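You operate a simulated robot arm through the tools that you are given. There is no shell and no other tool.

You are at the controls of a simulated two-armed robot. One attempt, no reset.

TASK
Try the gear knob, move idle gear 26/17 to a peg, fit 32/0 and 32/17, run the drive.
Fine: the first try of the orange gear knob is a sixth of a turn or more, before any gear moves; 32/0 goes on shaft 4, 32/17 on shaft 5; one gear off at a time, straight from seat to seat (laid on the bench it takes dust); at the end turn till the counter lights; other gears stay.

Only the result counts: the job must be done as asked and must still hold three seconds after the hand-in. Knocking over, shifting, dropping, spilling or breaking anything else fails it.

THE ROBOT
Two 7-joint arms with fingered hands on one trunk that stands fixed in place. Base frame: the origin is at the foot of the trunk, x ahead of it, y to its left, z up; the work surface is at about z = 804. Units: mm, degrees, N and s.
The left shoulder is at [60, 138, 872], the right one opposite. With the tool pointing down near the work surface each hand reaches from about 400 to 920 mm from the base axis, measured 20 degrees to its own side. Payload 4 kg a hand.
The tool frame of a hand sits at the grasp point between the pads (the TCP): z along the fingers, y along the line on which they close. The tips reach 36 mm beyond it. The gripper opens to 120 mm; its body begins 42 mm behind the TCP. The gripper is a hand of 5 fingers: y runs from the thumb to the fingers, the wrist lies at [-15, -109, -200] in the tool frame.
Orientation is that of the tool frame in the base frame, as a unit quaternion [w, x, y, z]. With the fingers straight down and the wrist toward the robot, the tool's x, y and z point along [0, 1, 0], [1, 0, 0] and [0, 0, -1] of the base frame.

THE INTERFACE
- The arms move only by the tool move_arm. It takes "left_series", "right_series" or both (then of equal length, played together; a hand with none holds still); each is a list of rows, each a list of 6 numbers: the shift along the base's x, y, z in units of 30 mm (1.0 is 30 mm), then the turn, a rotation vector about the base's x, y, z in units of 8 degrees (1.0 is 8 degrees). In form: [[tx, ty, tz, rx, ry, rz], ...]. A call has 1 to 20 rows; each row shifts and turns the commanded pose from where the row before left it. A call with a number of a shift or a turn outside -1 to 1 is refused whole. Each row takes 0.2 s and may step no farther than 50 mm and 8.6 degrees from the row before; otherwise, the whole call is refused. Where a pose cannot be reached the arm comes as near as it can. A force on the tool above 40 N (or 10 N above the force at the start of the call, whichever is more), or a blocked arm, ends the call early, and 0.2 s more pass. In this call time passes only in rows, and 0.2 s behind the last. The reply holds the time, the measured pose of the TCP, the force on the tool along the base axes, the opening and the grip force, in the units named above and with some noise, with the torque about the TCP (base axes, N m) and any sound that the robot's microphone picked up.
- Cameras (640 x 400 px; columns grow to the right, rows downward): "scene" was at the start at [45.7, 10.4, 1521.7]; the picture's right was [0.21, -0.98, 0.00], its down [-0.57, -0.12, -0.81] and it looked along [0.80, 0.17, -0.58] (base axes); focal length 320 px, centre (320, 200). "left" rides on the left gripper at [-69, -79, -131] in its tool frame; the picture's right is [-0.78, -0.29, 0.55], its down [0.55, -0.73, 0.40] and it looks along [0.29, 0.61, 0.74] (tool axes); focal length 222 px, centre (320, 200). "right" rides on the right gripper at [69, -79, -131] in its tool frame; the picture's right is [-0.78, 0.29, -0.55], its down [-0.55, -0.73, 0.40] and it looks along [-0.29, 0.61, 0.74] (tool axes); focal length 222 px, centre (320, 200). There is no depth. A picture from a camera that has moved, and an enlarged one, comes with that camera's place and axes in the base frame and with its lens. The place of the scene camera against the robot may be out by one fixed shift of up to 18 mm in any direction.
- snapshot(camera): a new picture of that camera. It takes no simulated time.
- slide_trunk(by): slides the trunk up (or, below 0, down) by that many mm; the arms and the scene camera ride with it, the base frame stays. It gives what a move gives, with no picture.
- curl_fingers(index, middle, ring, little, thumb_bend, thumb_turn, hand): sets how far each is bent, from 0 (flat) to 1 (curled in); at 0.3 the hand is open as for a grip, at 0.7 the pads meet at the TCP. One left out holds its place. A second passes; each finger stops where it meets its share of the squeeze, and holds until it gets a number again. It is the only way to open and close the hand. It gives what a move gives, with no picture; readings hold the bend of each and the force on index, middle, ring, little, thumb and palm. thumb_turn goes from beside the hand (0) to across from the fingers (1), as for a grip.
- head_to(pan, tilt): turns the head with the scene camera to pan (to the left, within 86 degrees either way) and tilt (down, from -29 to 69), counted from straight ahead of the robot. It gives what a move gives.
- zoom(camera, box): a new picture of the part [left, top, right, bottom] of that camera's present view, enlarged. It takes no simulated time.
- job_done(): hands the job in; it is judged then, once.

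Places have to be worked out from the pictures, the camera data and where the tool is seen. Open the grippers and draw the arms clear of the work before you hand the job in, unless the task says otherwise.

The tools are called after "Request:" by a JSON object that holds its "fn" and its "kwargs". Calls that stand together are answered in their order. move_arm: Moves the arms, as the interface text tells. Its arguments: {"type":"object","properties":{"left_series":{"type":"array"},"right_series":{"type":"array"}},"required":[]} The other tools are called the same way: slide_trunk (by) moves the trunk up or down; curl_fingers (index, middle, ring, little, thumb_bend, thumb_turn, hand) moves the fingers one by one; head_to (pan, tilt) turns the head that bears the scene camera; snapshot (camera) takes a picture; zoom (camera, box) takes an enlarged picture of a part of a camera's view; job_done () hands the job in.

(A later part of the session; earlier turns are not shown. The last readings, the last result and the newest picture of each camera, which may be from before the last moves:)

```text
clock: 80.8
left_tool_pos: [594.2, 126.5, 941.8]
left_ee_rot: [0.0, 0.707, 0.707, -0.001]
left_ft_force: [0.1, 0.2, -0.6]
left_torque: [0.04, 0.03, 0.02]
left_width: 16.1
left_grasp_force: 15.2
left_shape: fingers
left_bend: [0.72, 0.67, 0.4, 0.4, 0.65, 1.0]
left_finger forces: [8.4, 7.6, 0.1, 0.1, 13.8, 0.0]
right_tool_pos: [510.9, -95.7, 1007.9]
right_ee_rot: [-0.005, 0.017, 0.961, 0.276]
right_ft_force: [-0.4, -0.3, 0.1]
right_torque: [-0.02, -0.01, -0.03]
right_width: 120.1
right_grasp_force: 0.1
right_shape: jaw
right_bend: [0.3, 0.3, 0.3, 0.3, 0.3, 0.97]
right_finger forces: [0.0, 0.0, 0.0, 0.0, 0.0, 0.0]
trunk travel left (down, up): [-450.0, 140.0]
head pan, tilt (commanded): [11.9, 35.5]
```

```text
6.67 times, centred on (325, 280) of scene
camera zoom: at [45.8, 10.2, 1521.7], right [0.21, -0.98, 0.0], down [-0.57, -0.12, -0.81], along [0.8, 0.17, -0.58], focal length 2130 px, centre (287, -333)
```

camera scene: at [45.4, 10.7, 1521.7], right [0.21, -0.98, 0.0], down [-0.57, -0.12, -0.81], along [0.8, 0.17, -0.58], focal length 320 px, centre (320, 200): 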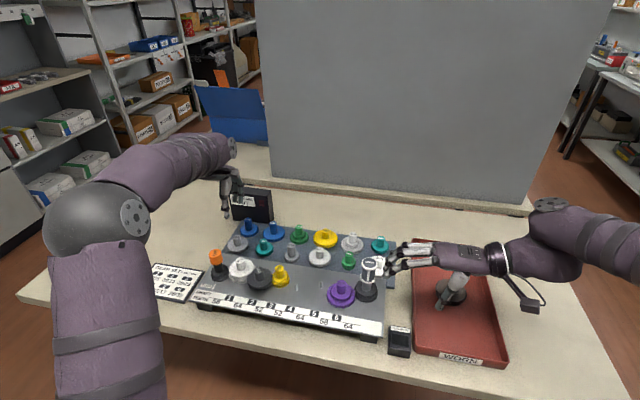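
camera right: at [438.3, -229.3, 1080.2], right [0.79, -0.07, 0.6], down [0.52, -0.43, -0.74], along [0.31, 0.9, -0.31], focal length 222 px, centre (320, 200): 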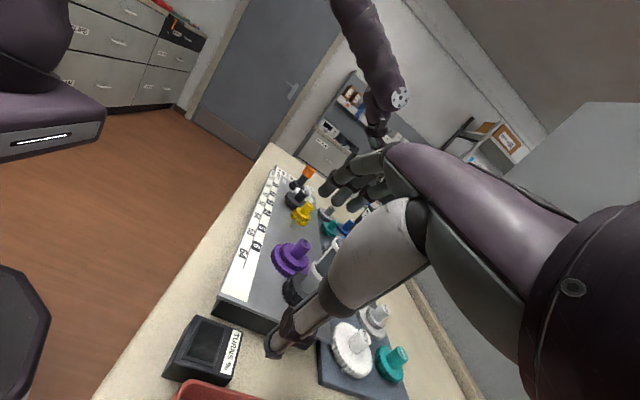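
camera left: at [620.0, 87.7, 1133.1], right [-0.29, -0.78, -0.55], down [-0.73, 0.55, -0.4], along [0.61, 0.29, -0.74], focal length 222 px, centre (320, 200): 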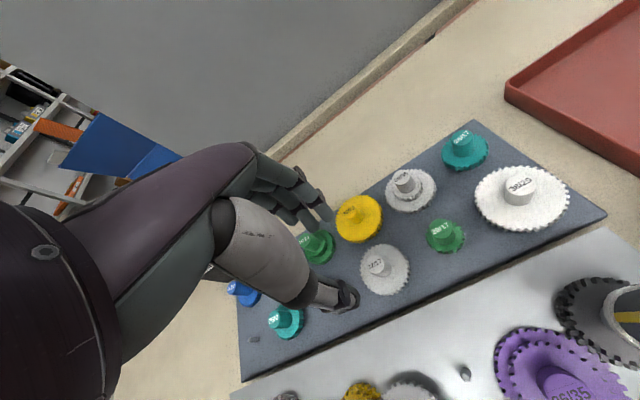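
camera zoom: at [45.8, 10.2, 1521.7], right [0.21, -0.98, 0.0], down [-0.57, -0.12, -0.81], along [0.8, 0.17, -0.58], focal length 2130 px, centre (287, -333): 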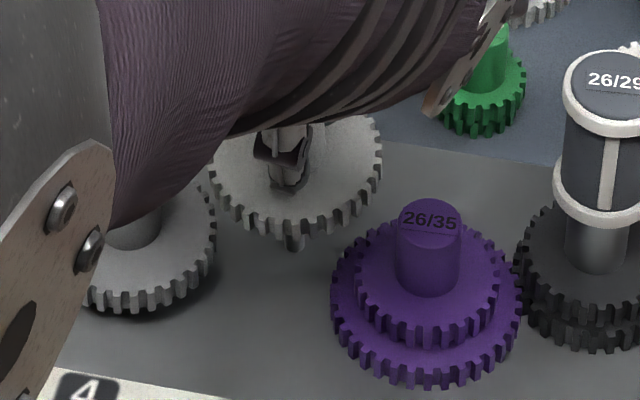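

Side and scene views show the gear within ~1 mm of shaft 5; I correct by −1.2 mm in x and +0.3 mm in y and lower gently until the bore takes the shaft, watching for tooth contact near z ≈ 919.

Request:
{"fn": "move_arm", "kwargs": {"left_series": [[-0.04, 0.01, -0.1, 0, 0, 0], [0, 0, -0.1, 0, 0, 0], [0, 0, -0.1, 0, 0, 0], [0, 0, -0.1, 0, 0, 0], [0, 0, -0.1, 0, 0, 0], [0, 0, -0.1, 0, 0, 0], [0, 0, 0, 0, 0, 0]]}}

Request:
{"fn": "zoom", "kwargs": {"camera": "right", "box": [272, 205, 336, 255]}}

Request:
{"fn": "zoom", "kwargs": {"camera": "scene", "box": [290, 250, 360, 310]}}

```text
clock: 82.4
left_tool_pos: [591.8, 127.4, 923.4]
left_ee_rot: [0.0, 0.708, 0.707, 0.0]
left_ft_force: [0.2, -0.7, 0.3]
left_torque: [-0.01, 0.08, -0.02]
left_width: 16.3
left_grasp_force: 14.3
left_shape: fingers
left_bend: [0.72, 0.67, 0.4, 0.4, 0.65, 1.0]
left_finger forces: [8.2, 7.3, 0.0, 0.1, 14.1, 0.1]
right_tool_pos: [510.6, -95.7, 1009.4]
right_ee_rot: [-0.005, 0.017, 0.961, 0.275]
right_ft_force: [-0.1, -0.2, 0.3]
right_torque: [0.04, 0.0, 0.01]
right_width: 120.2
right_grasp_force: 0.0
right_shape: jaw
right_bend: [0.3, 0.3, 0.3, 0.3, 0.3, 0.97]
right_finger forces: [0.0, 0.1, 0.1, 0.1, 0.0, 0.0]
trunk travel left (down, up): [-450.0, 140.0]
head pan, tilt (commanded): [11.9, 35.5]
```

```text
8.00 times, centred on (304, 230) of right
camera zoom: at [438.8, -230.0, 1079.9], right [0.79, -0.07, 0.6], down [0.52, -0.43, -0.74], along [0.31, 0.9, -0.31], focal length 1777 px, centre (448, -40)
```

zoom: 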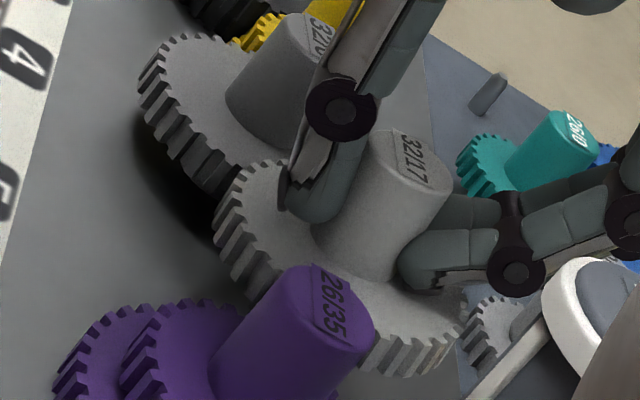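

```text
6.67 times, centred on (325, 280) of scene
camera zoom: at [45.7, 10.2, 1521.7], right [0.21, -0.98, 0.0], down [-0.57, -0.12, -0.81], along [0.8, 0.17, -0.58], focal length 2130 px, centre (287, -333)
```

zoom: 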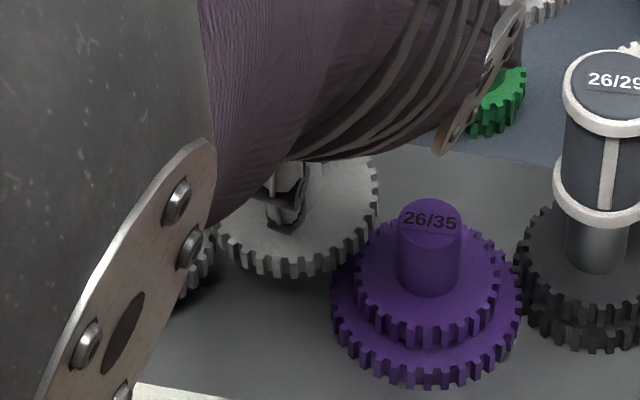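

The bore has taken the shaft without force. I continue in 1.2 mm steps toward the teeth.

Request:
{"fn": "move_arm", "kwargs": {"left_series": [[0, 0, -0.04, 0, 0, 0], [0, 0, -0.04, 0, 0, 0], [0, 0, -0.04, 0, 0, 0], [0, 0, -0.04, 0, 0, 0], [0, 0, 0, 0, 0, 0]]}}

Request:
{"fn": "zoom", "kwargs": {"camera": "right", "box": [272, 205, 336, 255]}}

Request:
{"fn": "zoom", "kwargs": {"camera": "left", "box": [280, 180, 440, 310]}}

```text
clock: 83.6
left_tool_pos: [592.2, 126.8, 917.2]
left_ee_rot: [-0.001, 0.708, 0.707, -0.001]
left_ft_force: [-2.5, -0.7, 0.6]
left_torque: [-0.01, 0.13, -0.01]
left_width: 16.5
left_grasp_force: 14.3
left_shape: fingers
left_bend: [0.72, 0.67, 0.4, 0.4, 0.65, 1.0]
left_finger forces: [7.4, 7.2, 0.1, 0.0, 14.4, 0.0]
right_tool_pos: [510.2, -95.1, 1008.5]
right_ee_rot: [-0.005, 0.017, 0.961, 0.275]
right_ft_force: [0.8, 0.3, -0.4]
right_torque: [-0.01, 0.0, 0.0]
right_width: 120.1
right_grasp_force: 0.0
right_shape: jaw
right_bend: [0.3, 0.3, 0.3, 0.3, 0.3, 0.97]
right_finger forces: [0.1, 0.0, 0.1, 0.0, 0.0, 0.0]
trunk travel left (down, up): [-450.0, 140.0]
head pan, tilt (commanded): [11.9, 35.5]
```

```text
8.00 times, centred on (304, 230) of right
camera zoom: at [438.7, -230.0, 1080.0], right [0.79, -0.07, 0.6], down [0.52, -0.43, -0.74], along [0.31, 0.9, -0.31], focal length 1777 px, centre (448, -40)
```

zoom: 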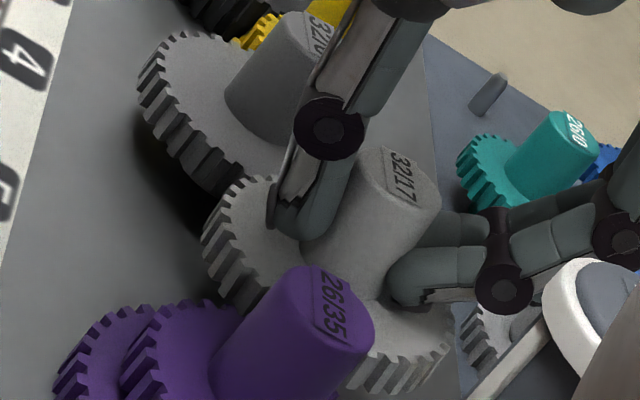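

```text
3.08 times, centred on (360, 245) of left
camera zoom: at [512.9, 57.2, 1049.1], right [-0.29, -0.78, -0.55], down [-0.73, 0.55, -0.4], along [0.61, 0.29, -0.74], focal length 684 px, centre (197, 62)
```

zoom: 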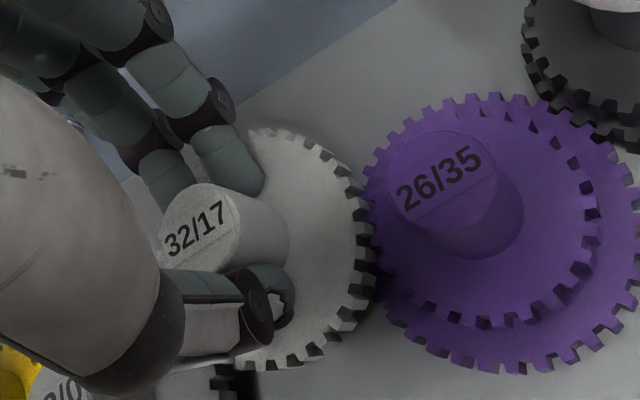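

Only a −2.5 N sideways force; I relieve 0.6 mm in −x and carry on down.

Request:
{"fn": "move_arm", "kwargs": {"left_series": [[-0.02, 0, 0, 0, 0, 0], [0, 0, -0.04, 0, 0, 0], [0, 0, -0.04, 0, 0, 0], [0, 0, 0, 0, 0, 0]]}}

Request:
{"fn": "zoom", "kwargs": {"camera": "left", "box": [280, 180, 440, 310]}}

Request:
{"fn": "zoom", "kwargs": {"camera": "scene", "box": [290, 250, 360, 310]}}

```text
clock: 84.6
left_tool_pos: [592.0, 126.2, 916.6]
left_ee_rot: [0.0, 0.708, 0.707, 0.0]
left_ft_force: [-0.8, -0.9, 0.4]
left_torque: [0.0, 0.02, -0.01]
left_width: 16.2
left_grasp_force: 15.2
left_shape: fingers
left_bend: [0.72, 0.67, 0.4, 0.4, 0.65, 1.0]
left_finger forces: [7.7, 8.1, 0.0, 0.0, 14.0, 0.0]
right_tool_pos: [510.6, -94.9, 1009.4]
right_ee_rot: [-0.004, 0.017, 0.961, 0.276]
right_ft_force: [0.2, -0.7, 0.7]
right_torque: [-0.01, -0.02, 0.0]
right_width: 120.0
right_grasp_force: 0.0
right_shape: jaw
right_bend: [0.3, 0.3, 0.3, 0.3, 0.3, 0.97]
right_finger forces: [0.1, 0.0, 0.0, 0.0, 0.0, 0.0]
trunk travel left (down, up): [-450.0, 140.0]
head pan, tilt (commanded): [11.9, 35.5]
```

```text
3.08 times, centred on (360, 245) of left
camera zoom: at [512.4, 56.9, 1047.8], right [-0.29, -0.78, -0.55], down [-0.73, 0.55, -0.4], along [0.61, 0.29, -0.74], focal length 684 px, centre (197, 62)
```

zoom: 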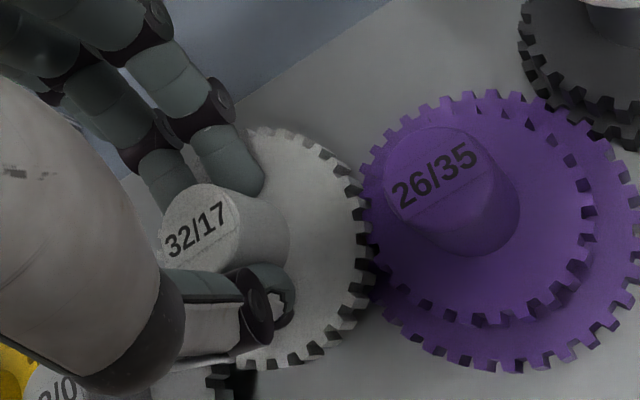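

```text
6.67 times, centred on (325, 280) of scene
camera zoom: at [45.8, 10.2, 1521.7], right [0.21, -0.98, 0.0], down [-0.57, -0.12, -0.81], along [0.8, 0.17, -0.58], focal length 2130 px, centre (287, -333)
```

zoom: 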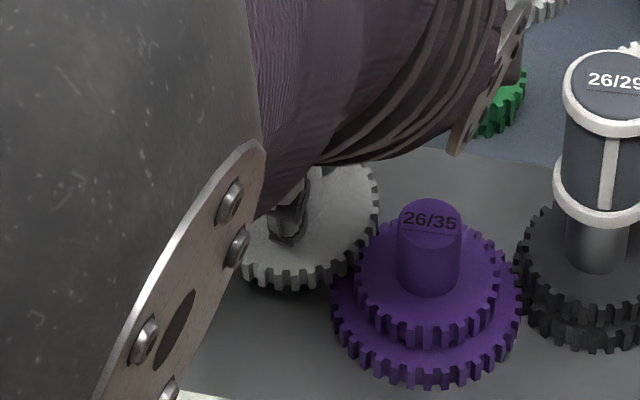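

Still no axial force. I continue two more small steps.

Request:
{"fn": "move_arm", "kwargs": {"left_series": [[0, 0, -0.04, 0, 0, 0], [0, 0, -0.04, 0, 0, 0], [0, 0, 0, 0, 0, 0]]}}

Request:
{"fn": "zoom", "kwargs": {"camera": "right", "box": [272, 205, 336, 255]}}

```text
clock: 85.4
left_tool_pos: [590.0, 126.3, 913.8]
left_ee_rot: [0.0, 0.707, 0.707, 0.0]
left_ft_force: [-1.0, -0.7, -0.7]
left_torque: [0.0, 0.03, 0.01]
left_width: 15.9
left_grasp_force: 14.3
left_shape: fingers
left_bend: [0.72, 0.67, 0.4, 0.4, 0.65, 1.0]
left_finger forces: [7.9, 7.7, 0.0, 0.0, 14.0, 0.1]
right_tool_pos: [510.5, -94.0, 1009.4]
right_ee_rot: [-0.005, 0.018, 0.961, 0.276]
right_ft_force: [0.0, -0.3, -0.1]
right_torque: [0.02, 0.0, 0.01]
right_width: 119.8
right_grasp_force: 0.0
right_shape: jaw
right_bend: [0.3, 0.3, 0.3, 0.3, 0.3, 0.97]
right_finger forces: [0.1, 0.1, 0.1, 0.1, 0.1, 0.0]
trunk travel left (down, up): [-450.0, 140.0]
head pan, tilt (commanded): [11.9, 35.5]
```

```text
8.00 times, centred on (304, 230) of right
camera zoom: at [438.8, -230.0, 1080.0], right [0.79, -0.07, 0.6], down [0.52, -0.43, -0.74], along [0.31, 0.9, -0.31], focal length 1777 px, centre (448, -40)
```

zoom: 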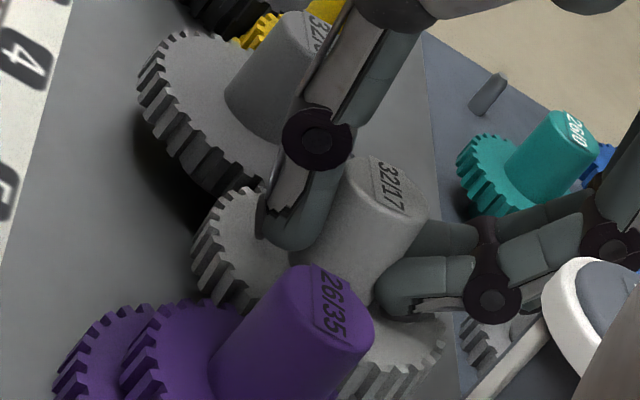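

Going in freely. Two more steps to the seat.

Request:
{"fn": "move_arm", "kwargs": {"left_series": [[0, 0, -0.04, 0, 0, 0], [0, 0, -0.04, 0, 0, 0], [0, 0, 0, 0, 0, 0]]}}

Request:
{"fn": "zoom", "kwargs": {"camera": "right", "box": [272, 205, 336, 255]}}

Request:
{"fn": "zoom", "kwargs": {"camera": "left", "box": [280, 180, 440, 310]}}

```text
clock: 86.2
left_tool_pos: [593.1, 126.6, 911.8]
left_ee_rot: [0.001, 0.707, 0.707, 0.0]
left_ft_force: [1.3, -0.5, 6.9]
left_torque: [0.02, 0.04, -0.02]
left_width: 15.9
left_grasp_force: 16.9
left_shape: fingers
left_bend: [0.72, 0.67, 0.4, 0.4, 0.65, 1.0]
left_finger forces: [9.3, 9.6, 0.0, 0.0, 14.4, 0.0]
right_tool_pos: [510.1, -95.1, 1008.6]
right_ee_rot: [-0.004, 0.017, 0.961, 0.276]
right_ft_force: [-0.1, 0.6, -0.4]
right_torque: [0.02, 0.02, 0.03]
right_width: 120.0
right_grasp_force: 0.1
right_shape: jaw
right_bend: [0.3, 0.3, 0.3, 0.3, 0.3, 0.97]
right_finger forces: [0.0, 0.0, 0.1, 0.1, 0.0, 0.0]
trunk travel left (down, up): [-450.0, 140.0]
head pan, tilt (commanded): [11.9, 35.5]
```

```text
8.00 times, centred on (304, 230) of right
camera zoom: at [438.6, -230.1, 1080.1], right [0.79, -0.07, 0.6], down [0.52, -0.43, -0.74], along [0.31, 0.9, -0.31], focal length 1777 px, centre (448, -40)
```

zoom: 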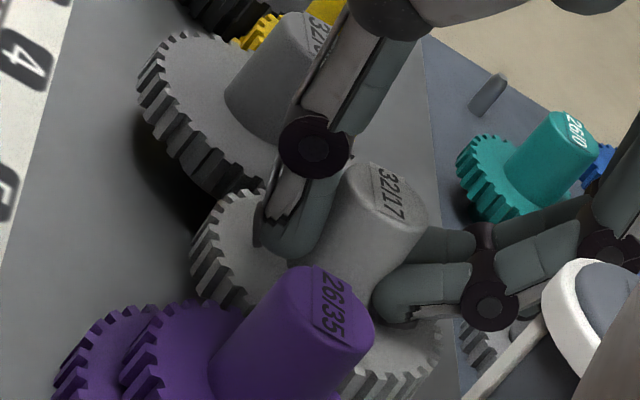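

```text
3.08 times, centred on (360, 245) of left
camera zoom: at [512.3, 57.1, 1043.5], right [-0.29, -0.78, -0.55], down [-0.73, 0.55, -0.4], along [0.61, 0.29, -0.74], focal length 684 px, centre (197, 62)
```

zoom: 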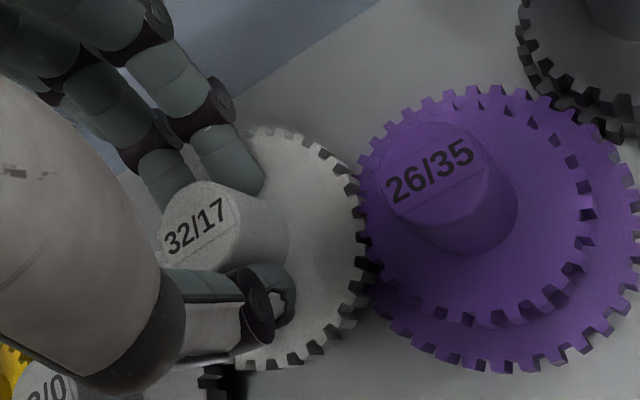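

Seated: 32/17's handle top (z ≈ 901) equals shaft 6's. I loosen, rise and open the hand.

Request:
{"fn": "curl_fingers", "kwargs": {"hand": "left", "index": 0.66, "middle": 0.62, "thumb_bend": 0.62}}

Request:
{"fn": "move_arm", "kwargs": {"left_series": [[0, 0, 0.1, 0, 0, 0], [0, 0, 0.13, 0, 0, 0], [0, 0, 0, 0, 0, 0]]}}

Request:
{"fn": "curl_fingers", "kwargs": {"hand": "left", "index": 0.5, "middle": 0.5, "thumb_bend": 0.5}}

Request:
{"fn": "zoom", "kwargs": {"camera": "right", "box": [272, 205, 336, 255]}}

Request:
{"fn": "zoom", "kwargs": {"camera": "left", "box": [280, 180, 440, 310]}}

```text
clock: 87.2
left_tool_pos: [591.1, 127.0, 912.0]
left_ee_rot: [0.0, 0.707, 0.707, 0.0]
left_ft_force: [-0.3, -2.6, 7.3]
left_torque: [-0.05, 0.13, 0.01]
left_width: 20.0
left_grasp_force: 4.0
left_shape: fingers
left_bend: [0.65, 0.62, 0.4, 0.4, 0.62, 1.0]
left_finger forces: [1.3, 0.6, 0.0, 0.0, 6.6, 0.1]
right_tool_pos: [510.2, -94.4, 1009.6]
right_ee_rot: [-0.004, 0.018, 0.961, 0.276]
right_ft_force: [0.2, 0.0, 0.5]
right_torque: [-0.03, 0.04, -0.03]
right_width: 119.9
right_grasp_force: 0.1
right_shape: jaw
right_bend: [0.3, 0.3, 0.3, 0.3, 0.3, 0.97]
right_finger forces: [0.1, 0.1, 0.0, 0.0, 0.1, 0.0]
trunk travel left (down, up): [-450.0, 140.0]
head pan, tilt (commanded): [11.9, 35.5]
```

```text
clock: 88.0
left_tool_pos: [592.4, 126.3, 918.1]
left_ee_rot: [0.0, 0.707, 0.707, 0.0]
left_ft_force: [0.4, -0.3, 0.4]
left_torque: [-0.01, -0.04, 0.01]
left_width: 20.0
left_grasp_force: 0.5
left_shape: fingers
left_bend: [0.65, 0.62, 0.4, 0.4, 0.62, 1.0]
left_finger forces: [0.6, 0.1, 0.0, 0.0, 0.6, 0.0]
right_tool_pos: [510.5, -96.1, 1009.3]
right_ee_rot: [-0.005, 0.018, 0.961, 0.276]
right_ft_force: [0.1, -0.1, -0.9]
right_torque: [0.0, -0.02, 0.01]
right_width: 120.3
right_grasp_force: 0.0
right_shape: jaw
right_bend: [0.3, 0.3, 0.3, 0.3, 0.3, 0.97]
right_finger forces: [0.0, 0.0, 0.0, 0.0, 0.0, 0.0]
trunk travel left (down, up): [-450.0, 140.0]
head pan, tilt (commanded): [11.9, 35.5]
```

```text
clock: 89.0
left_tool_pos: [592.5, 127.1, 918.1]
left_ee_rot: [0.0, 0.707, 0.707, 0.0]
left_ft_force: [-0.1, 0.3, -0.1]
left_torque: [0.01, 0.02, 0.02]
left_width: 59.2
left_grasp_force: 0.0
left_shape: fingers
left_bend: [0.5, 0.5, 0.4, 0.4, 0.5, 1.0]
left_finger forces: [0.0, 0.1, 0.0, 0.0, 0.0, 0.1]
right_tool_pos: [510.7, -96.0, 1009.0]
right_ee_rot: [-0.005, 0.017, 0.961, 0.276]
right_ft_force: [-0.5, -0.1, -0.2]
right_torque: [0.0, 0.0, 0.03]
right_width: 120.1
right_grasp_force: 0.1
right_shape: jaw
right_bend: [0.3, 0.3, 0.3, 0.3, 0.3, 0.97]
right_finger forces: [0.0, 0.0, 0.0, 0.1, 0.0, 0.1]
trunk travel left (down, up): [-450.0, 140.0]
head pan, tilt (commanded): [11.9, 35.5]
```

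```text
8.00 times, centred on (304, 230) of right
camera zoom: at [438.9, -230.0, 1079.9], right [0.79, -0.07, 0.6], down [0.52, -0.43, -0.74], along [0.31, 0.9, -0.31], focal length 1777 px, centre (448, -40)
```

zoom: 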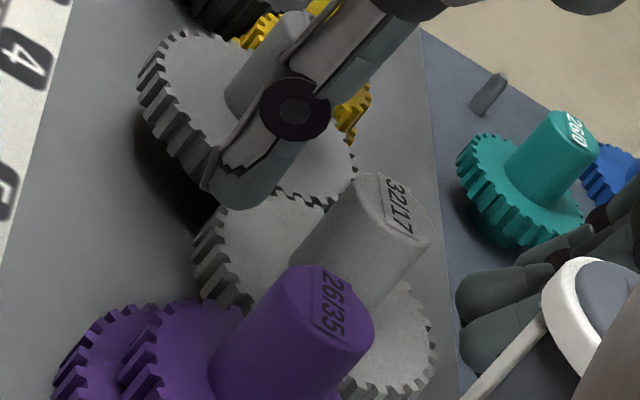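

```text
3.08 times, centred on (360, 245) of left
camera zoom: at [512.6, 57.1, 1049.3], right [-0.29, -0.78, -0.55], down [-0.73, 0.55, -0.4], along [0.61, 0.29, -0.74], focal length 684 px, centre (197, 62)
```

zoom: 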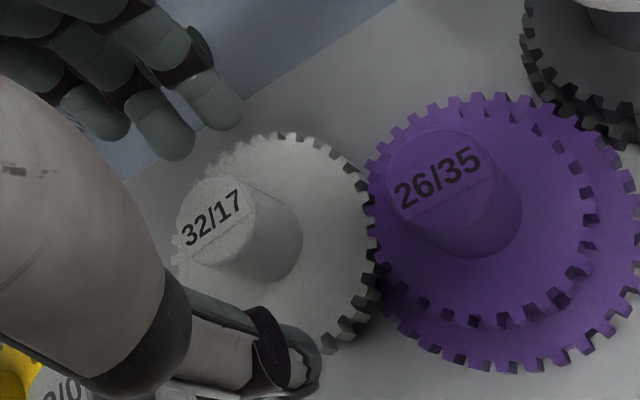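

Both gears are released cleanly. I raise the hand clear and inspect the train and the counter display.

Request:
{"fn": "move_arm", "kwargs": {"left_series": [[0, 0, 0.3, 0, 0, 0], [0, 0, 0.6, 0, 0, 0], [0, 0, 0.8, 0, 0, 0], [0, 0, 1, 0, 0, 0], [-0.3, 0.8, 0, 0, 0, 0], [-0.3, 0.8, 0, 0, 0, 0], [0, 0.9, 0, 0, 0, 0], [0, 0.9, 0, 0, 0, 0], [0, 0.9, 0, 0, 0, 0], [0, 0.9, 0, 0, 0, 0], [0, 0.9, 0, 0, 0, 0], [0, 0.9, 0, 0, 0, 0], [0, 0.9, 0, 0, 0, 0], [0, 0, 0, 0, 0, 0]]}}

Request:
{"fn": "zoom", "kwargs": {"camera": "scene", "box": [270, 240, 400, 320]}}

Request:
{"fn": "zoom", "kwargs": {"camera": "scene", "box": [375, 315, 425, 365]}}

Request:
{"fn": "zoom", "kwargs": {"camera": "right", "box": [260, 170, 350, 270]}}

Request:
{"fn": "zoom", "kwargs": {"camera": "right", "box": [150, 300, 260, 400]}}

```text
clock: 92.0
left_tool_pos: [574.1, 361.5, 998.2]
left_ee_rot: [0.0, 0.707, 0.708, 0.0]
left_ft_force: [0.0, 0.5, 0.4]
left_torque: [0.01, 0.0, -0.01]
left_width: 59.4
left_grasp_force: 0.0
left_shape: fingers
left_bend: [0.5, 0.5, 0.4, 0.4, 0.5, 1.0]
left_finger forces: [0.0, 0.1, 0.0, 0.1, 0.0, 0.0]
right_tool_pos: [511.1, -95.5, 1009.5]
right_ee_rot: [-0.005, 0.016, 0.961, 0.275]
right_ft_force: [0.5, -0.2, 0.4]
right_torque: [0.0, 0.02, 0.01]
right_width: 120.0
right_grasp_force: 0.0
right_shape: jaw
right_bend: [0.3, 0.3, 0.3, 0.3, 0.3, 0.97]
right_finger forces: [0.1, 0.0, 0.0, 0.1, 0.1, 0.0]
trunk travel left (down, up): [-450.0, 140.0]
head pan, tilt (commanded): [11.9, 35.5]
```

```text
4.92 times, centred on (335, 280) of scene
camera zoom: at [45.7, 10.2, 1521.7], right [0.21, -0.98, 0.0], down [-0.57, -0.12, -0.81], along [0.8, 0.17, -0.58], focal length 1573 px, centre (246, -194)
```

zoom: 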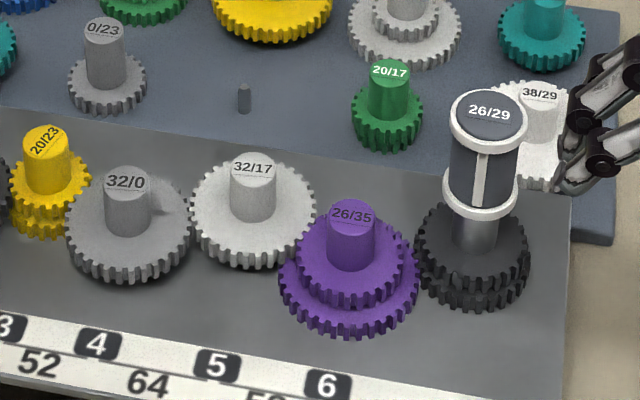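

```text
8.00 times, centred on (400, 340) of scene
camera zoom: at [45.7, 10.2, 1521.7], right [0.21, -0.98, 0.0], down [-0.57, -0.12, -0.81], along [0.8, 0.17, -0.58], focal length 2556 px, centre (-320, -920)
```

zoom: 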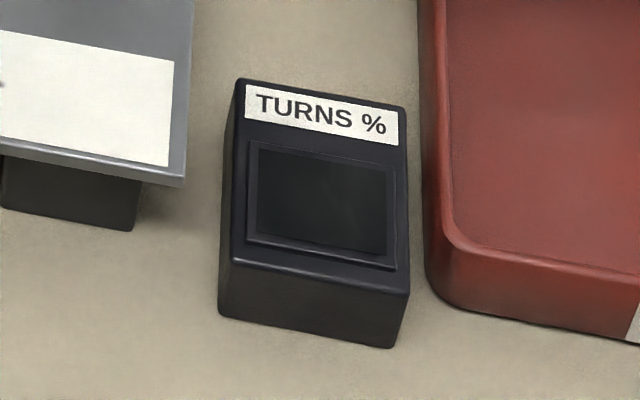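

```text
4.00 times, centred on (305, 220) of right
camera zoom: at [438.9, -230.1, 1079.9], right [0.79, -0.07, 0.6], down [0.52, -0.43, -0.74], along [0.31, 0.9, -0.31], focal length 888 px, centre (380, 120)
```

zoom: 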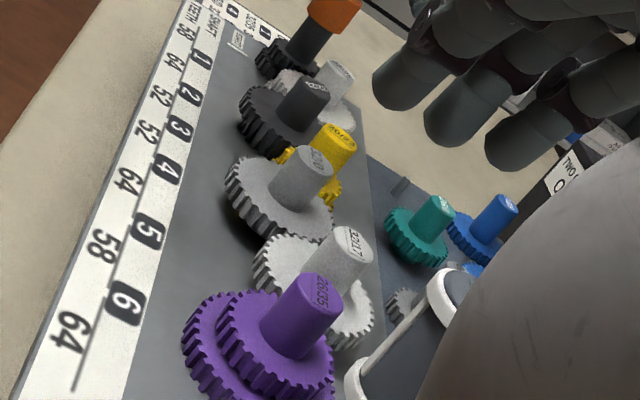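

```text
4.00 times, centred on (205, 350) of right
camera zoom: at [438.9, -230.1, 1079.9], right [0.79, -0.07, 0.6], down [0.52, -0.43, -0.74], along [0.31, 0.9, -0.31], focal length 888 px, centre (780, -400)
```

zoom: 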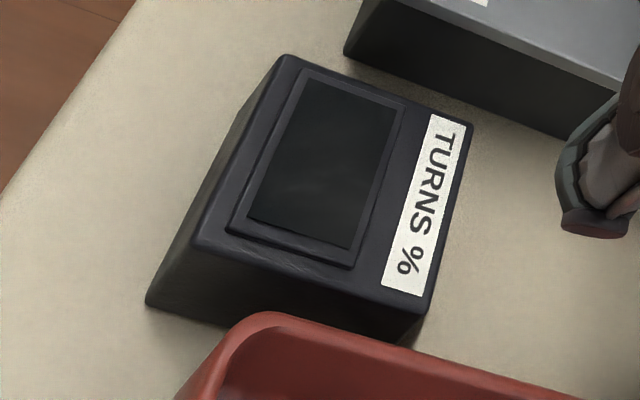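

The train is complete: 32/0 and 32/17 sit in line and the counter is dark. Now for the drive: I swing the left hand to +48° above the orange knob so that one grip can give a long clockwise turn.

Request:
{"fn": "move_arm", "kwargs": {"left_series": [[0.011, 0.2, 0, 0, 0, 1], [0.011, 0.2, 0, 0, 0, 1], [0.011, 0.2, 0, 0, 0, 1], [0.011, 0.2, 0, 0, 0, 1], [0.011, 0.2, 0, 0, 0, 1], [0.011, 0.2, 0, 0, 0, 1], [0, 0, 0, 0, 0, 0]]}}

Request:
{"fn": "snapshot", "kwargs": {"camera": "left"}}

Request:
{"fn": "snapshot", "kwargs": {"camera": "scene"}}

```text
clock: 93.6
left_tool_pos: [574.8, 400.5, 997.8]
left_ee_rot: [0.001, 0.357, 0.934, 0.0]
left_ft_force: [0.7, -0.5, 0.0]
left_torque: [0.0, 0.03, 0.04]
left_width: 59.3
left_grasp_force: 0.1
left_shape: fingers
left_bend: [0.5, 0.5, 0.4, 0.4, 0.5, 1.0]
left_finger forces: [0.0, 0.0, 0.0, 0.0, 0.0, 0.0]
right_tool_pos: [511.0, -94.6, 1010.1]
right_ee_rot: [-0.006, 0.017, 0.961, 0.276]
right_ft_force: [-0.4, 0.3, -0.1]
right_torque: [0.0, -0.02, 0.0]
right_width: 120.1
right_grasp_force: 0.1
right_shape: jaw
right_bend: [0.3, 0.3, 0.3, 0.3, 0.3, 0.97]
right_finger forces: [0.0, 0.0, 0.0, 0.0, 0.0, 0.1]
trunk travel left (down, up): [-450.0, 140.0]
head pan, tilt (commanded): [11.9, 35.5]
```

```text
taken
camera left: at [573.7, 294.5, 1130.3], right [0.39, -0.74, -0.55], down [-0.9, -0.18, -0.4], along [0.2, 0.65, -0.74], focal length 222 px, centre (320, 200)
```

left: 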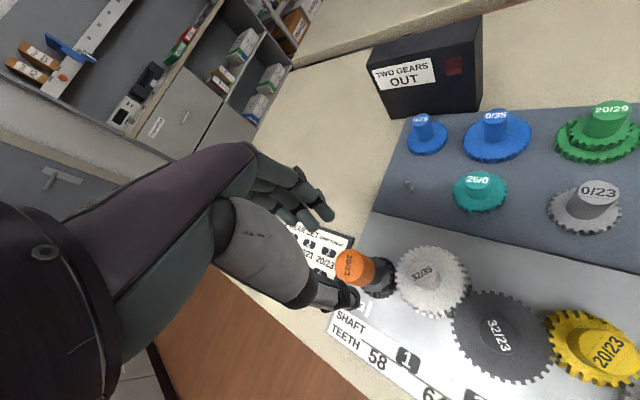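

```text
taken
camera scene: at [45.7, 10.4, 1521.7], right [0.21, -0.98, 0.0], down [-0.57, -0.12, -0.81], along [0.8, 0.17, -0.58], focal length 320 px, centre (320, 200)
```

scene: 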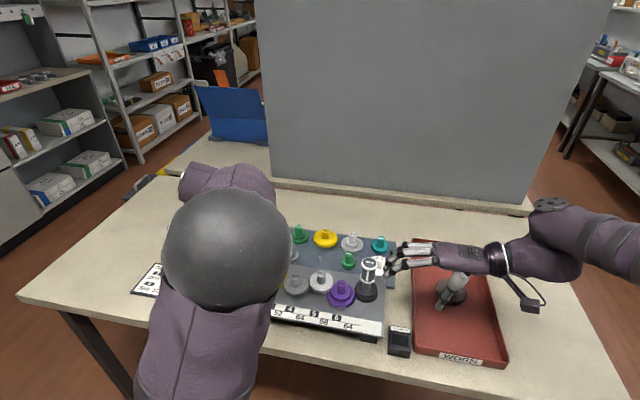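

+48° is reachable. I zoom in to check knob alignment in this orientation.

Request:
{"fn": "zoom", "kwargs": {"camera": "left", "box": [290, 210, 410, 310]}}

Request:
{"fn": "zoom", "kwargs": {"camera": "right", "box": [270, 120, 350, 200]}}

```text
4.00 times, centred on (350, 260) of left
camera zoom: at [573.7, 294.5, 1130.3], right [0.39, -0.74, -0.55], down [-0.9, -0.18, -0.4], along [0.2, 0.65, -0.74], focal length 888 px, centre (200, -40)
```

zoom: 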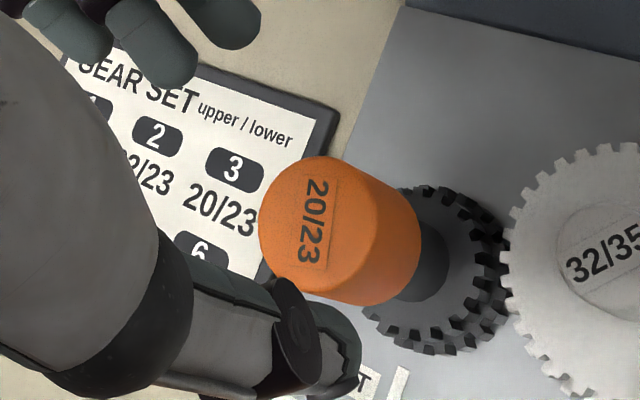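

```text
5.00 times, centred on (310, 160) of right
camera zoom: at [438.8, -229.8, 1080.0], right [0.79, -0.07, 0.6], down [0.52, -0.43, -0.74], along [0.31, 0.9, -0.31], focal length 1111 px, centre (370, 400)
```

zoom: 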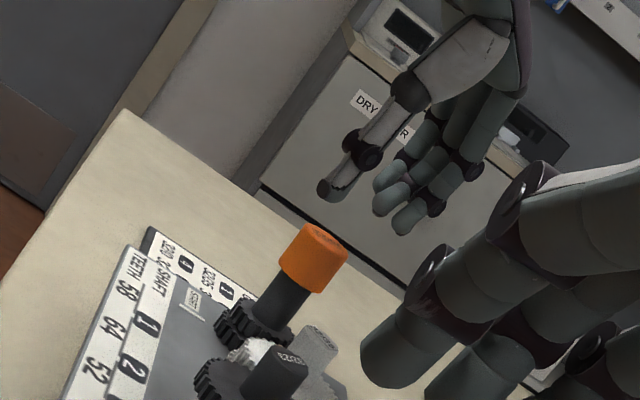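

The knob centre works out at ≈ (570, 401.7). I shift −2 mm in x, −0.8 in y and descend to TCP z ≈ 946.

Request:
{"fn": "move_arm", "kwargs": {"left_series": [[-0.067, -0.027, -0.3, 0, 0, 0], [0, 0, -0.4, 0, 0, 0], [0, 0, -0.4, 0, 0, 0], [0, 0, -0.4, 0, 0, 0], [0, 0, -0.23, 0, 0, 0], [0, 0, 0, 0, 0, 0]]}}

Request:
{"fn": "zoom", "kwargs": {"camera": "left", "box": [270, 180, 410, 300]}}

Request:
{"fn": "zoom", "kwargs": {"camera": "right", "box": [270, 120, 350, 200]}}

```text
clock: 95.0
left_tool_pos: [573.1, 399.0, 947.1]
left_ee_rot: [0.0, 0.359, 0.934, 0.0]
left_ft_force: [-0.3, 0.4, 0.6]
left_torque: [0.03, -0.01, 0.01]
left_width: 59.2
left_grasp_force: 0.1
left_shape: fingers
left_bend: [0.5, 0.5, 0.4, 0.4, 0.5, 1.0]
left_finger forces: [0.0, 0.0, 0.0, 0.0, 0.0, 0.1]
right_tool_pos: [512.1, -96.1, 1009.8]
right_ee_rot: [-0.005, 0.017, 0.961, 0.276]
right_ft_force: [-0.3, 0.1, -0.2]
right_torque: [0.0, -0.01, 0.0]
right_width: 120.0
right_grasp_force: 0.1
right_shape: jaw
right_bend: [0.3, 0.3, 0.3, 0.3, 0.3, 0.97]
right_finger forces: [0.0, 0.0, 0.0, 0.0, 0.0, 0.0]
trunk travel left (down, up): [-450.0, 140.0]
head pan, tilt (commanded): [11.9, 35.5]
```

```text
3.33 times, centred on (340, 240) of left
camera zoom: at [571.8, 293.9, 1079.5], right [0.39, -0.74, -0.55], down [-0.9, -0.18, -0.4], along [0.2, 0.65, -0.74], focal length 740 px, centre (253, 67)
```

zoom: 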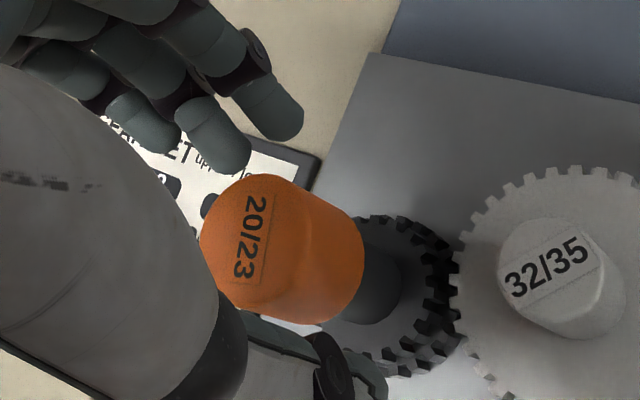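

```text
5.00 times, centred on (310, 160) of right
camera zoom: at [438.9, -230.0, 1079.9], right [0.79, -0.07, 0.6], down [0.52, -0.43, -0.74], along [0.31, 0.9, -0.31], focal length 1111 px, centre (370, 400)
```

zoom: 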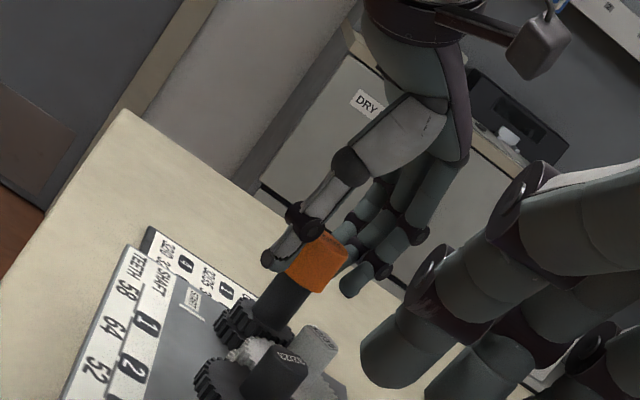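

The knob is centred between thumb and fingers. I close the grip.

Request:
{"fn": "curl_fingers", "kwargs": {"hand": "left", "index": 0.75, "middle": 0.75, "thumb_bend": 0.75}}

Request:
{"fn": "zoom", "kwargs": {"camera": "left", "box": [270, 180, 410, 300]}}

```text
clock: 96.0
left_tool_pos: [573.6, 399.4, 946.9]
left_ee_rot: [0.0, 0.358, 0.934, -0.001]
left_ft_force: [-1.7, 0.2, -6.4]
left_torque: [0.08, -0.01, 0.0]
left_width: 23.8
left_grasp_force: 18.0
left_shape: fingers
left_bend: [0.64, 0.64, 0.4, 0.4, 0.64, 1.0]
left_finger forces: [8.7, 8.9, 0.1, 0.1, 17.5, 0.0]
right_tool_pos: [510.0, -95.2, 1009.2]
right_ee_rot: [-0.006, 0.018, 0.961, 0.275]
right_ft_force: [0.1, 0.1, 0.7]
right_torque: [0.01, -0.01, 0.01]
right_width: 120.0
right_grasp_force: 0.0
right_shape: jaw
right_bend: [0.3, 0.3, 0.3, 0.3, 0.3, 0.97]
right_finger forces: [0.1, 0.0, 0.0, 0.0, 0.0, 0.0]
trunk travel left (down, up): [-450.0, 140.0]
head pan, tilt (commanded): [11.9, 35.5]
```

```text
3.33 times, centred on (340, 240) of left
camera zoom: at [572.0, 294.3, 1079.1], right [0.39, -0.74, -0.55], down [-0.9, -0.18, -0.4], along [0.2, 0.65, -0.74], focal length 740 px, centre (253, 67)
```

zoom: 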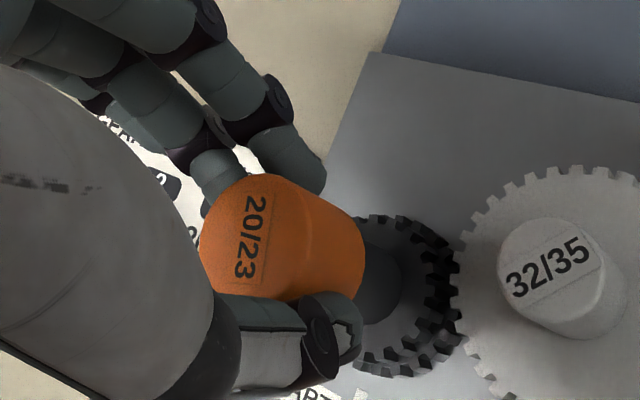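

Balanced grip (8.7 / 8.9 / 17.5 N). I turn the knob clockwise about its axis, first 32° to feel the loaded train.

Request:
{"fn": "move_arm", "kwargs": {"left_series": [[-0.0167, -0.0162, 0, 0, 0, -1], [-0.0188, -0.0137, 0, 0, 0, -1], [-0.0205, -0.0109, 0, 0, 0, -1], [-0.0219, -0.008, 0, 0, 0, -1]]}}

Request:
{"fn": "zoom", "kwargs": {"camera": "scene", "box": [270, 240, 400, 320]}}

Request:
{"fn": "zoom", "kwargs": {"camera": "left", "box": [270, 180, 410, 300]}}

```text
clock: 97.0
left_tool_pos: [571.5, 398.5, 946.8]
left_ee_rot: [0.0, 0.603, 0.797, 0.001]
left_ft_force: [4.1, 3.0, -3.1]
left_torque: [0.09, -0.2, 0.01]
left_width: 23.9
left_grasp_force: 18.6
left_shape: fingers
left_bend: [0.63, 0.64, 0.4, 0.4, 0.65, 1.0]
left_finger forces: [10.2, 10.5, 0.0, 0.1, 15.8, 0.0]
right_tool_pos: [510.6, -94.7, 1009.0]
right_ee_rot: [-0.005, 0.017, 0.961, 0.276]
right_ft_force: [-0.4, 0.4, 0.1]
right_torque: [0.02, -0.01, -0.01]
right_width: 120.2
right_grasp_force: 0.1
right_shape: jaw
right_bend: [0.3, 0.3, 0.3, 0.3, 0.3, 0.97]
right_finger forces: [0.0, 0.0, 0.0, 0.1, 0.0, 0.0]
trunk travel left (down, up): [-450.0, 140.0]
head pan, tilt (commanded): [11.9, 35.5]
```

```text
4.92 times, centred on (335, 280) of scene
camera zoom: at [46.4, 11.0, 1521.7], right [0.21, -0.98, 0.0], down [-0.57, -0.12, -0.81], along [0.8, 0.17, -0.58], focal length 1573 px, centre (246, -194)
```

zoom: 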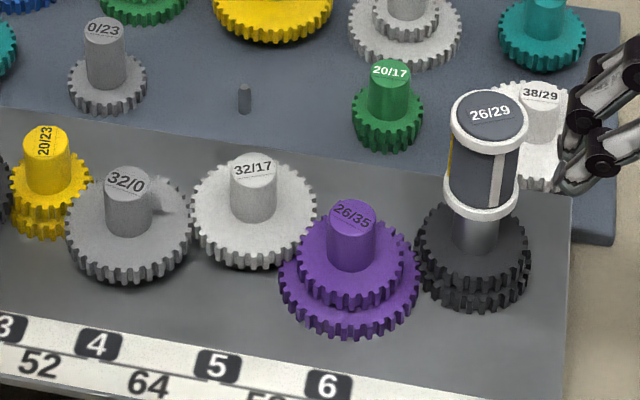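

```text
3.33 times, centred on (340, 240) of left
camera zoom: at [513.9, 309.4, 1078.8], right [-0.06, -0.83, -0.55], down [-0.86, 0.33, -0.4], along [0.51, 0.44, -0.74], focal length 740 px, centre (253, 67)
```

zoom: 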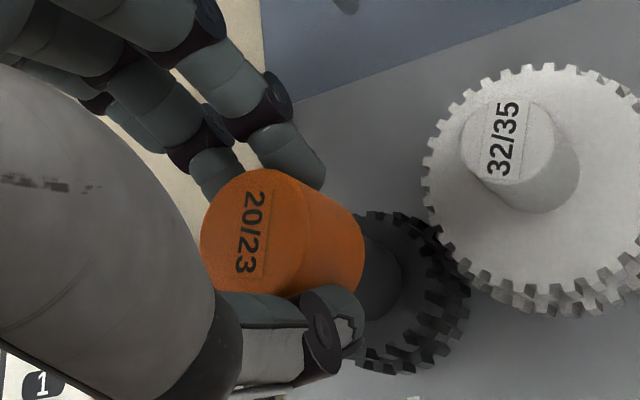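

The whole train turns right through to the output knob. I continue the clockwise turn down to −80°.

Request:
{"fn": "move_arm", "kwargs": {"left_series": [[-0.0227, -0.0048, 0, 0, 0, -1], [-0.0232, -0.0016, 0, 0, 0, -1], [-0.0232, 0.0016, 0, 0, 0, -1], [-0.0227, 0.0048, 0, 0, 0, -1], [-0.0219, 0.008, 0, 0, 0, -1], [-0.0205, 0.0109, 0, 0, 0, -1], [-0.0188, 0.0137, 0, 0, 0, -1], [-0.0167, 0.0162, 0, 0, 0, -1], [-0.0143, 0.0183, 0, 0, 0, -1], [-0.0116, 0.0201, 0, 0, 0, -1], [-0.0087, 0.0216, 0, 0, 0, -1], [-0.0056, 0.0226, 0, 0, 0, -1]]}}

Request:
{"fn": "zoom", "kwargs": {"camera": "scene", "box": [180, 195, 400, 325]}}

Request:
{"fn": "zoom", "kwargs": {"camera": "scene", "box": [375, 315, 425, 365]}}

```text
clock: 99.6
left_tool_pos: [565.0, 400.3, 946.5]
left_ee_rot: [0.001, 0.996, 0.085, 0.001]
left_ft_force: [10.6, -7.8, 3.0]
left_torque: [-0.36, -0.42, -0.01]
left_width: 23.1
left_grasp_force: 19.1
left_shape: fingers
left_bend: [0.63, 0.62, 0.4, 0.4, 0.66, 1.0]
left_finger forces: [8.8, 15.2, 0.0, 0.0, 14.0, 0.0]
right_tool_pos: [511.2, -95.8, 1009.9]
right_ee_rot: [-0.005, 0.017, 0.961, 0.275]
right_ft_force: [-0.3, -0.5, 0.4]
right_torque: [0.0, 0.0, 0.0]
right_width: 119.9
right_grasp_force: 0.2
right_shape: jaw
right_bend: [0.3, 0.3, 0.3, 0.3, 0.3, 0.97]
right_finger forces: [0.0, 0.1, 0.0, 0.0, 0.0, 0.1]
trunk travel left (down, up): [-450.0, 140.0]
head pan, tilt (commanded): [11.9, 35.5]
```

```text
2.91 times, centred on (290, 260) of scene
camera zoom: at [46.6, 9.3, 1521.7], right [0.21, -0.98, 0.0], down [-0.57, -0.12, -0.81], along [0.8, 0.17, -0.58], focal length 929 px, centre (407, 26)
```

zoom: 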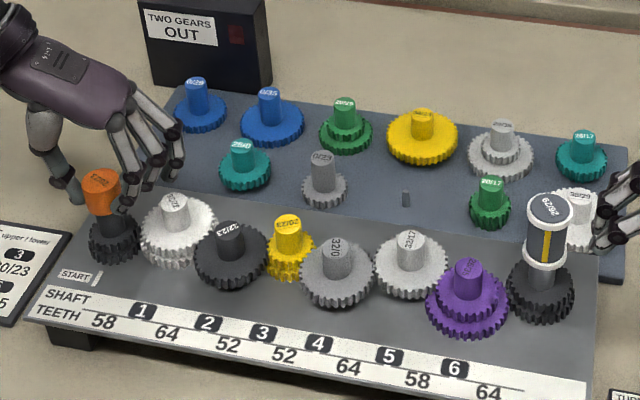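

```text
8.00 times, centred on (400, 340) of scene
camera zoom: at [46.6, 9.3, 1521.7], right [0.21, -0.98, 0.0], down [-0.57, -0.12, -0.81], along [0.8, 0.17, -0.58], focal length 2556 px, centre (-320, -920)
```

zoom: 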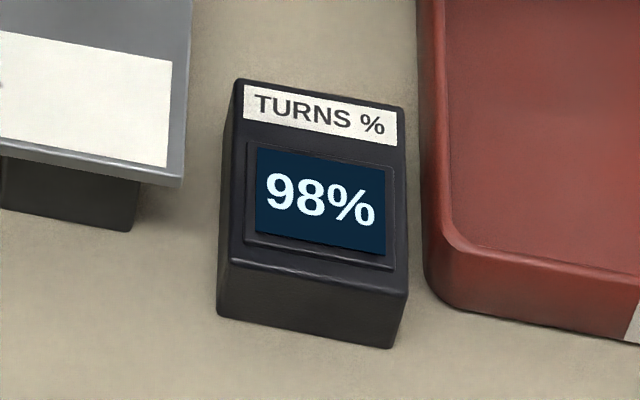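

The counter is lit and reads 98% (matching the expected gear ratio). I release the knob, open the hand and lift clear.

Request:
{"fn": "curl_fingers", "kwargs": {"hand": "left", "index": 0.5, "middle": 0.5, "thumb_bend": 0.5}}

Request:
{"fn": "move_arm", "kwargs": {"left_series": [[0.03, 0.03, 0.3, 0, 0, 0], [0, 0, 0.5, 0, 0, 0], [0, 0, 0.8, 0, 0, 0], [0, 0, 1, 0, 0, 0], [-0.3, 0.5, 1, 0, 0, 0.5], [-0.3, 0.8, 0.6, 0, 0, 1], [-0.3, 0.8, 0.4, 0, 0, 1], [-0.3, 0.8, 0, 0, 0, 1], [-0.3, 0.5, 0, 0, 0, 1], [-0.2, 0, 0, 0, 0, 1], [0, 0, 0, 0, 0, 1], [0, 0, 0, 0, 0, 1], [0, 0, 0, 0, 0, 1]]}}

Request:
{"fn": "zoom", "kwargs": {"camera": "scene", "box": [180, 195, 400, 325]}}

Request:
{"fn": "zoom", "kwargs": {"camera": "scene", "box": [375, 315, 425, 365]}}

```text
clock: 100.6
left_tool_pos: [564.9, 401.7, 946.8]
left_ee_rot: [-0.001, 0.996, 0.087, 0.0]
left_ft_force: [0.5, -0.7, -1.0]
left_torque: [0.0, -0.02, 0.0]
left_width: 59.1
left_grasp_force: 0.1
left_shape: fingers
left_bend: [0.5, 0.5, 0.4, 0.4, 0.5, 1.0]
left_finger forces: [0.0, 0.0, 0.1, 0.1, 0.0, 0.1]
right_tool_pos: [511.1, -95.1, 1008.7]
right_ee_rot: [-0.004, 0.018, 0.961, 0.276]
right_ft_force: [0.2, 0.0, 0.2]
right_torque: [0.0, 0.01, -0.03]
right_width: 120.3
right_grasp_force: 0.1
right_shape: jaw
right_bend: [0.3, 0.3, 0.3, 0.3, 0.3, 0.97]
right_finger forces: [0.0, 0.1, 0.0, 0.0, 0.0, 0.0]
trunk travel left (down, up): [-450.0, 140.0]
head pan, tilt (commanded): [11.9, 35.5]
```

```text
clock: 103.4
left_tool_pos: [515.6, 503.2, 1083.9]
left_ee_rot: [0.001, 0.777, 0.63, 0.001]
left_ft_force: [0.2, -0.2, -0.6]
left_torque: [0.02, -0.02, -0.02]
left_width: 59.4
left_grasp_force: 0.0
left_shape: fingers
left_bend: [0.5, 0.5, 0.4, 0.4, 0.5, 1.0]
left_finger forces: [0.1, 0.0, 0.0, 0.0, 0.0, 0.1]
right_tool_pos: [511.6, -95.6, 1009.4]
right_ee_rot: [-0.005, 0.017, 0.961, 0.275]
right_ft_force: [-0.1, -0.5, 0.1]
right_torque: [-0.01, 0.01, -0.01]
right_width: 119.7
right_grasp_force: 0.1
right_shape: jaw
right_bend: [0.3, 0.3, 0.3, 0.3, 0.3, 0.97]
right_finger forces: [0.0, 0.1, 0.0, 0.0, 0.0, 0.0]
trunk travel left (down, up): [-450.0, 140.0]
head pan, tilt (commanded): [11.9, 35.5]
```

```text
2.91 times, centred on (290, 260) of scene
camera zoom: at [45.6, 10.1, 1521.7], right [0.21, -0.98, 0.0], down [-0.57, -0.12, -0.81], along [0.8, 0.17, -0.58], focal length 929 px, centre (407, 26)
```

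zoom: 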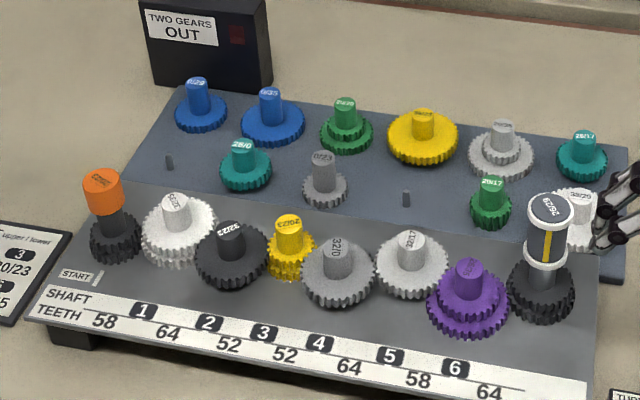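

```text
8.00 times, centred on (400, 340) of scene
camera zoom: at [45.6, 10.1, 1521.7], right [0.21, -0.98, 0.0], down [-0.57, -0.12, -0.81], along [0.8, 0.17, -0.58], focal length 2556 px, centre (-320, -920)
```

zoom: 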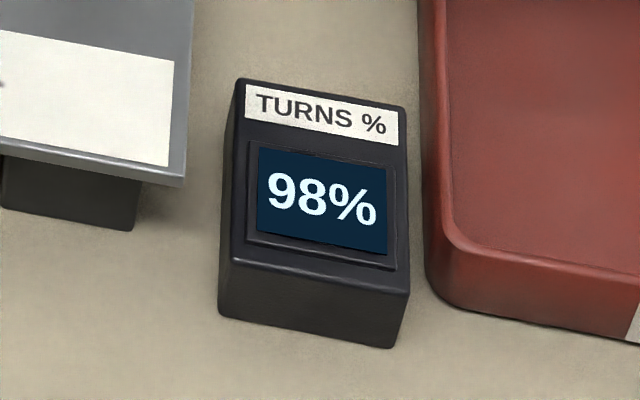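

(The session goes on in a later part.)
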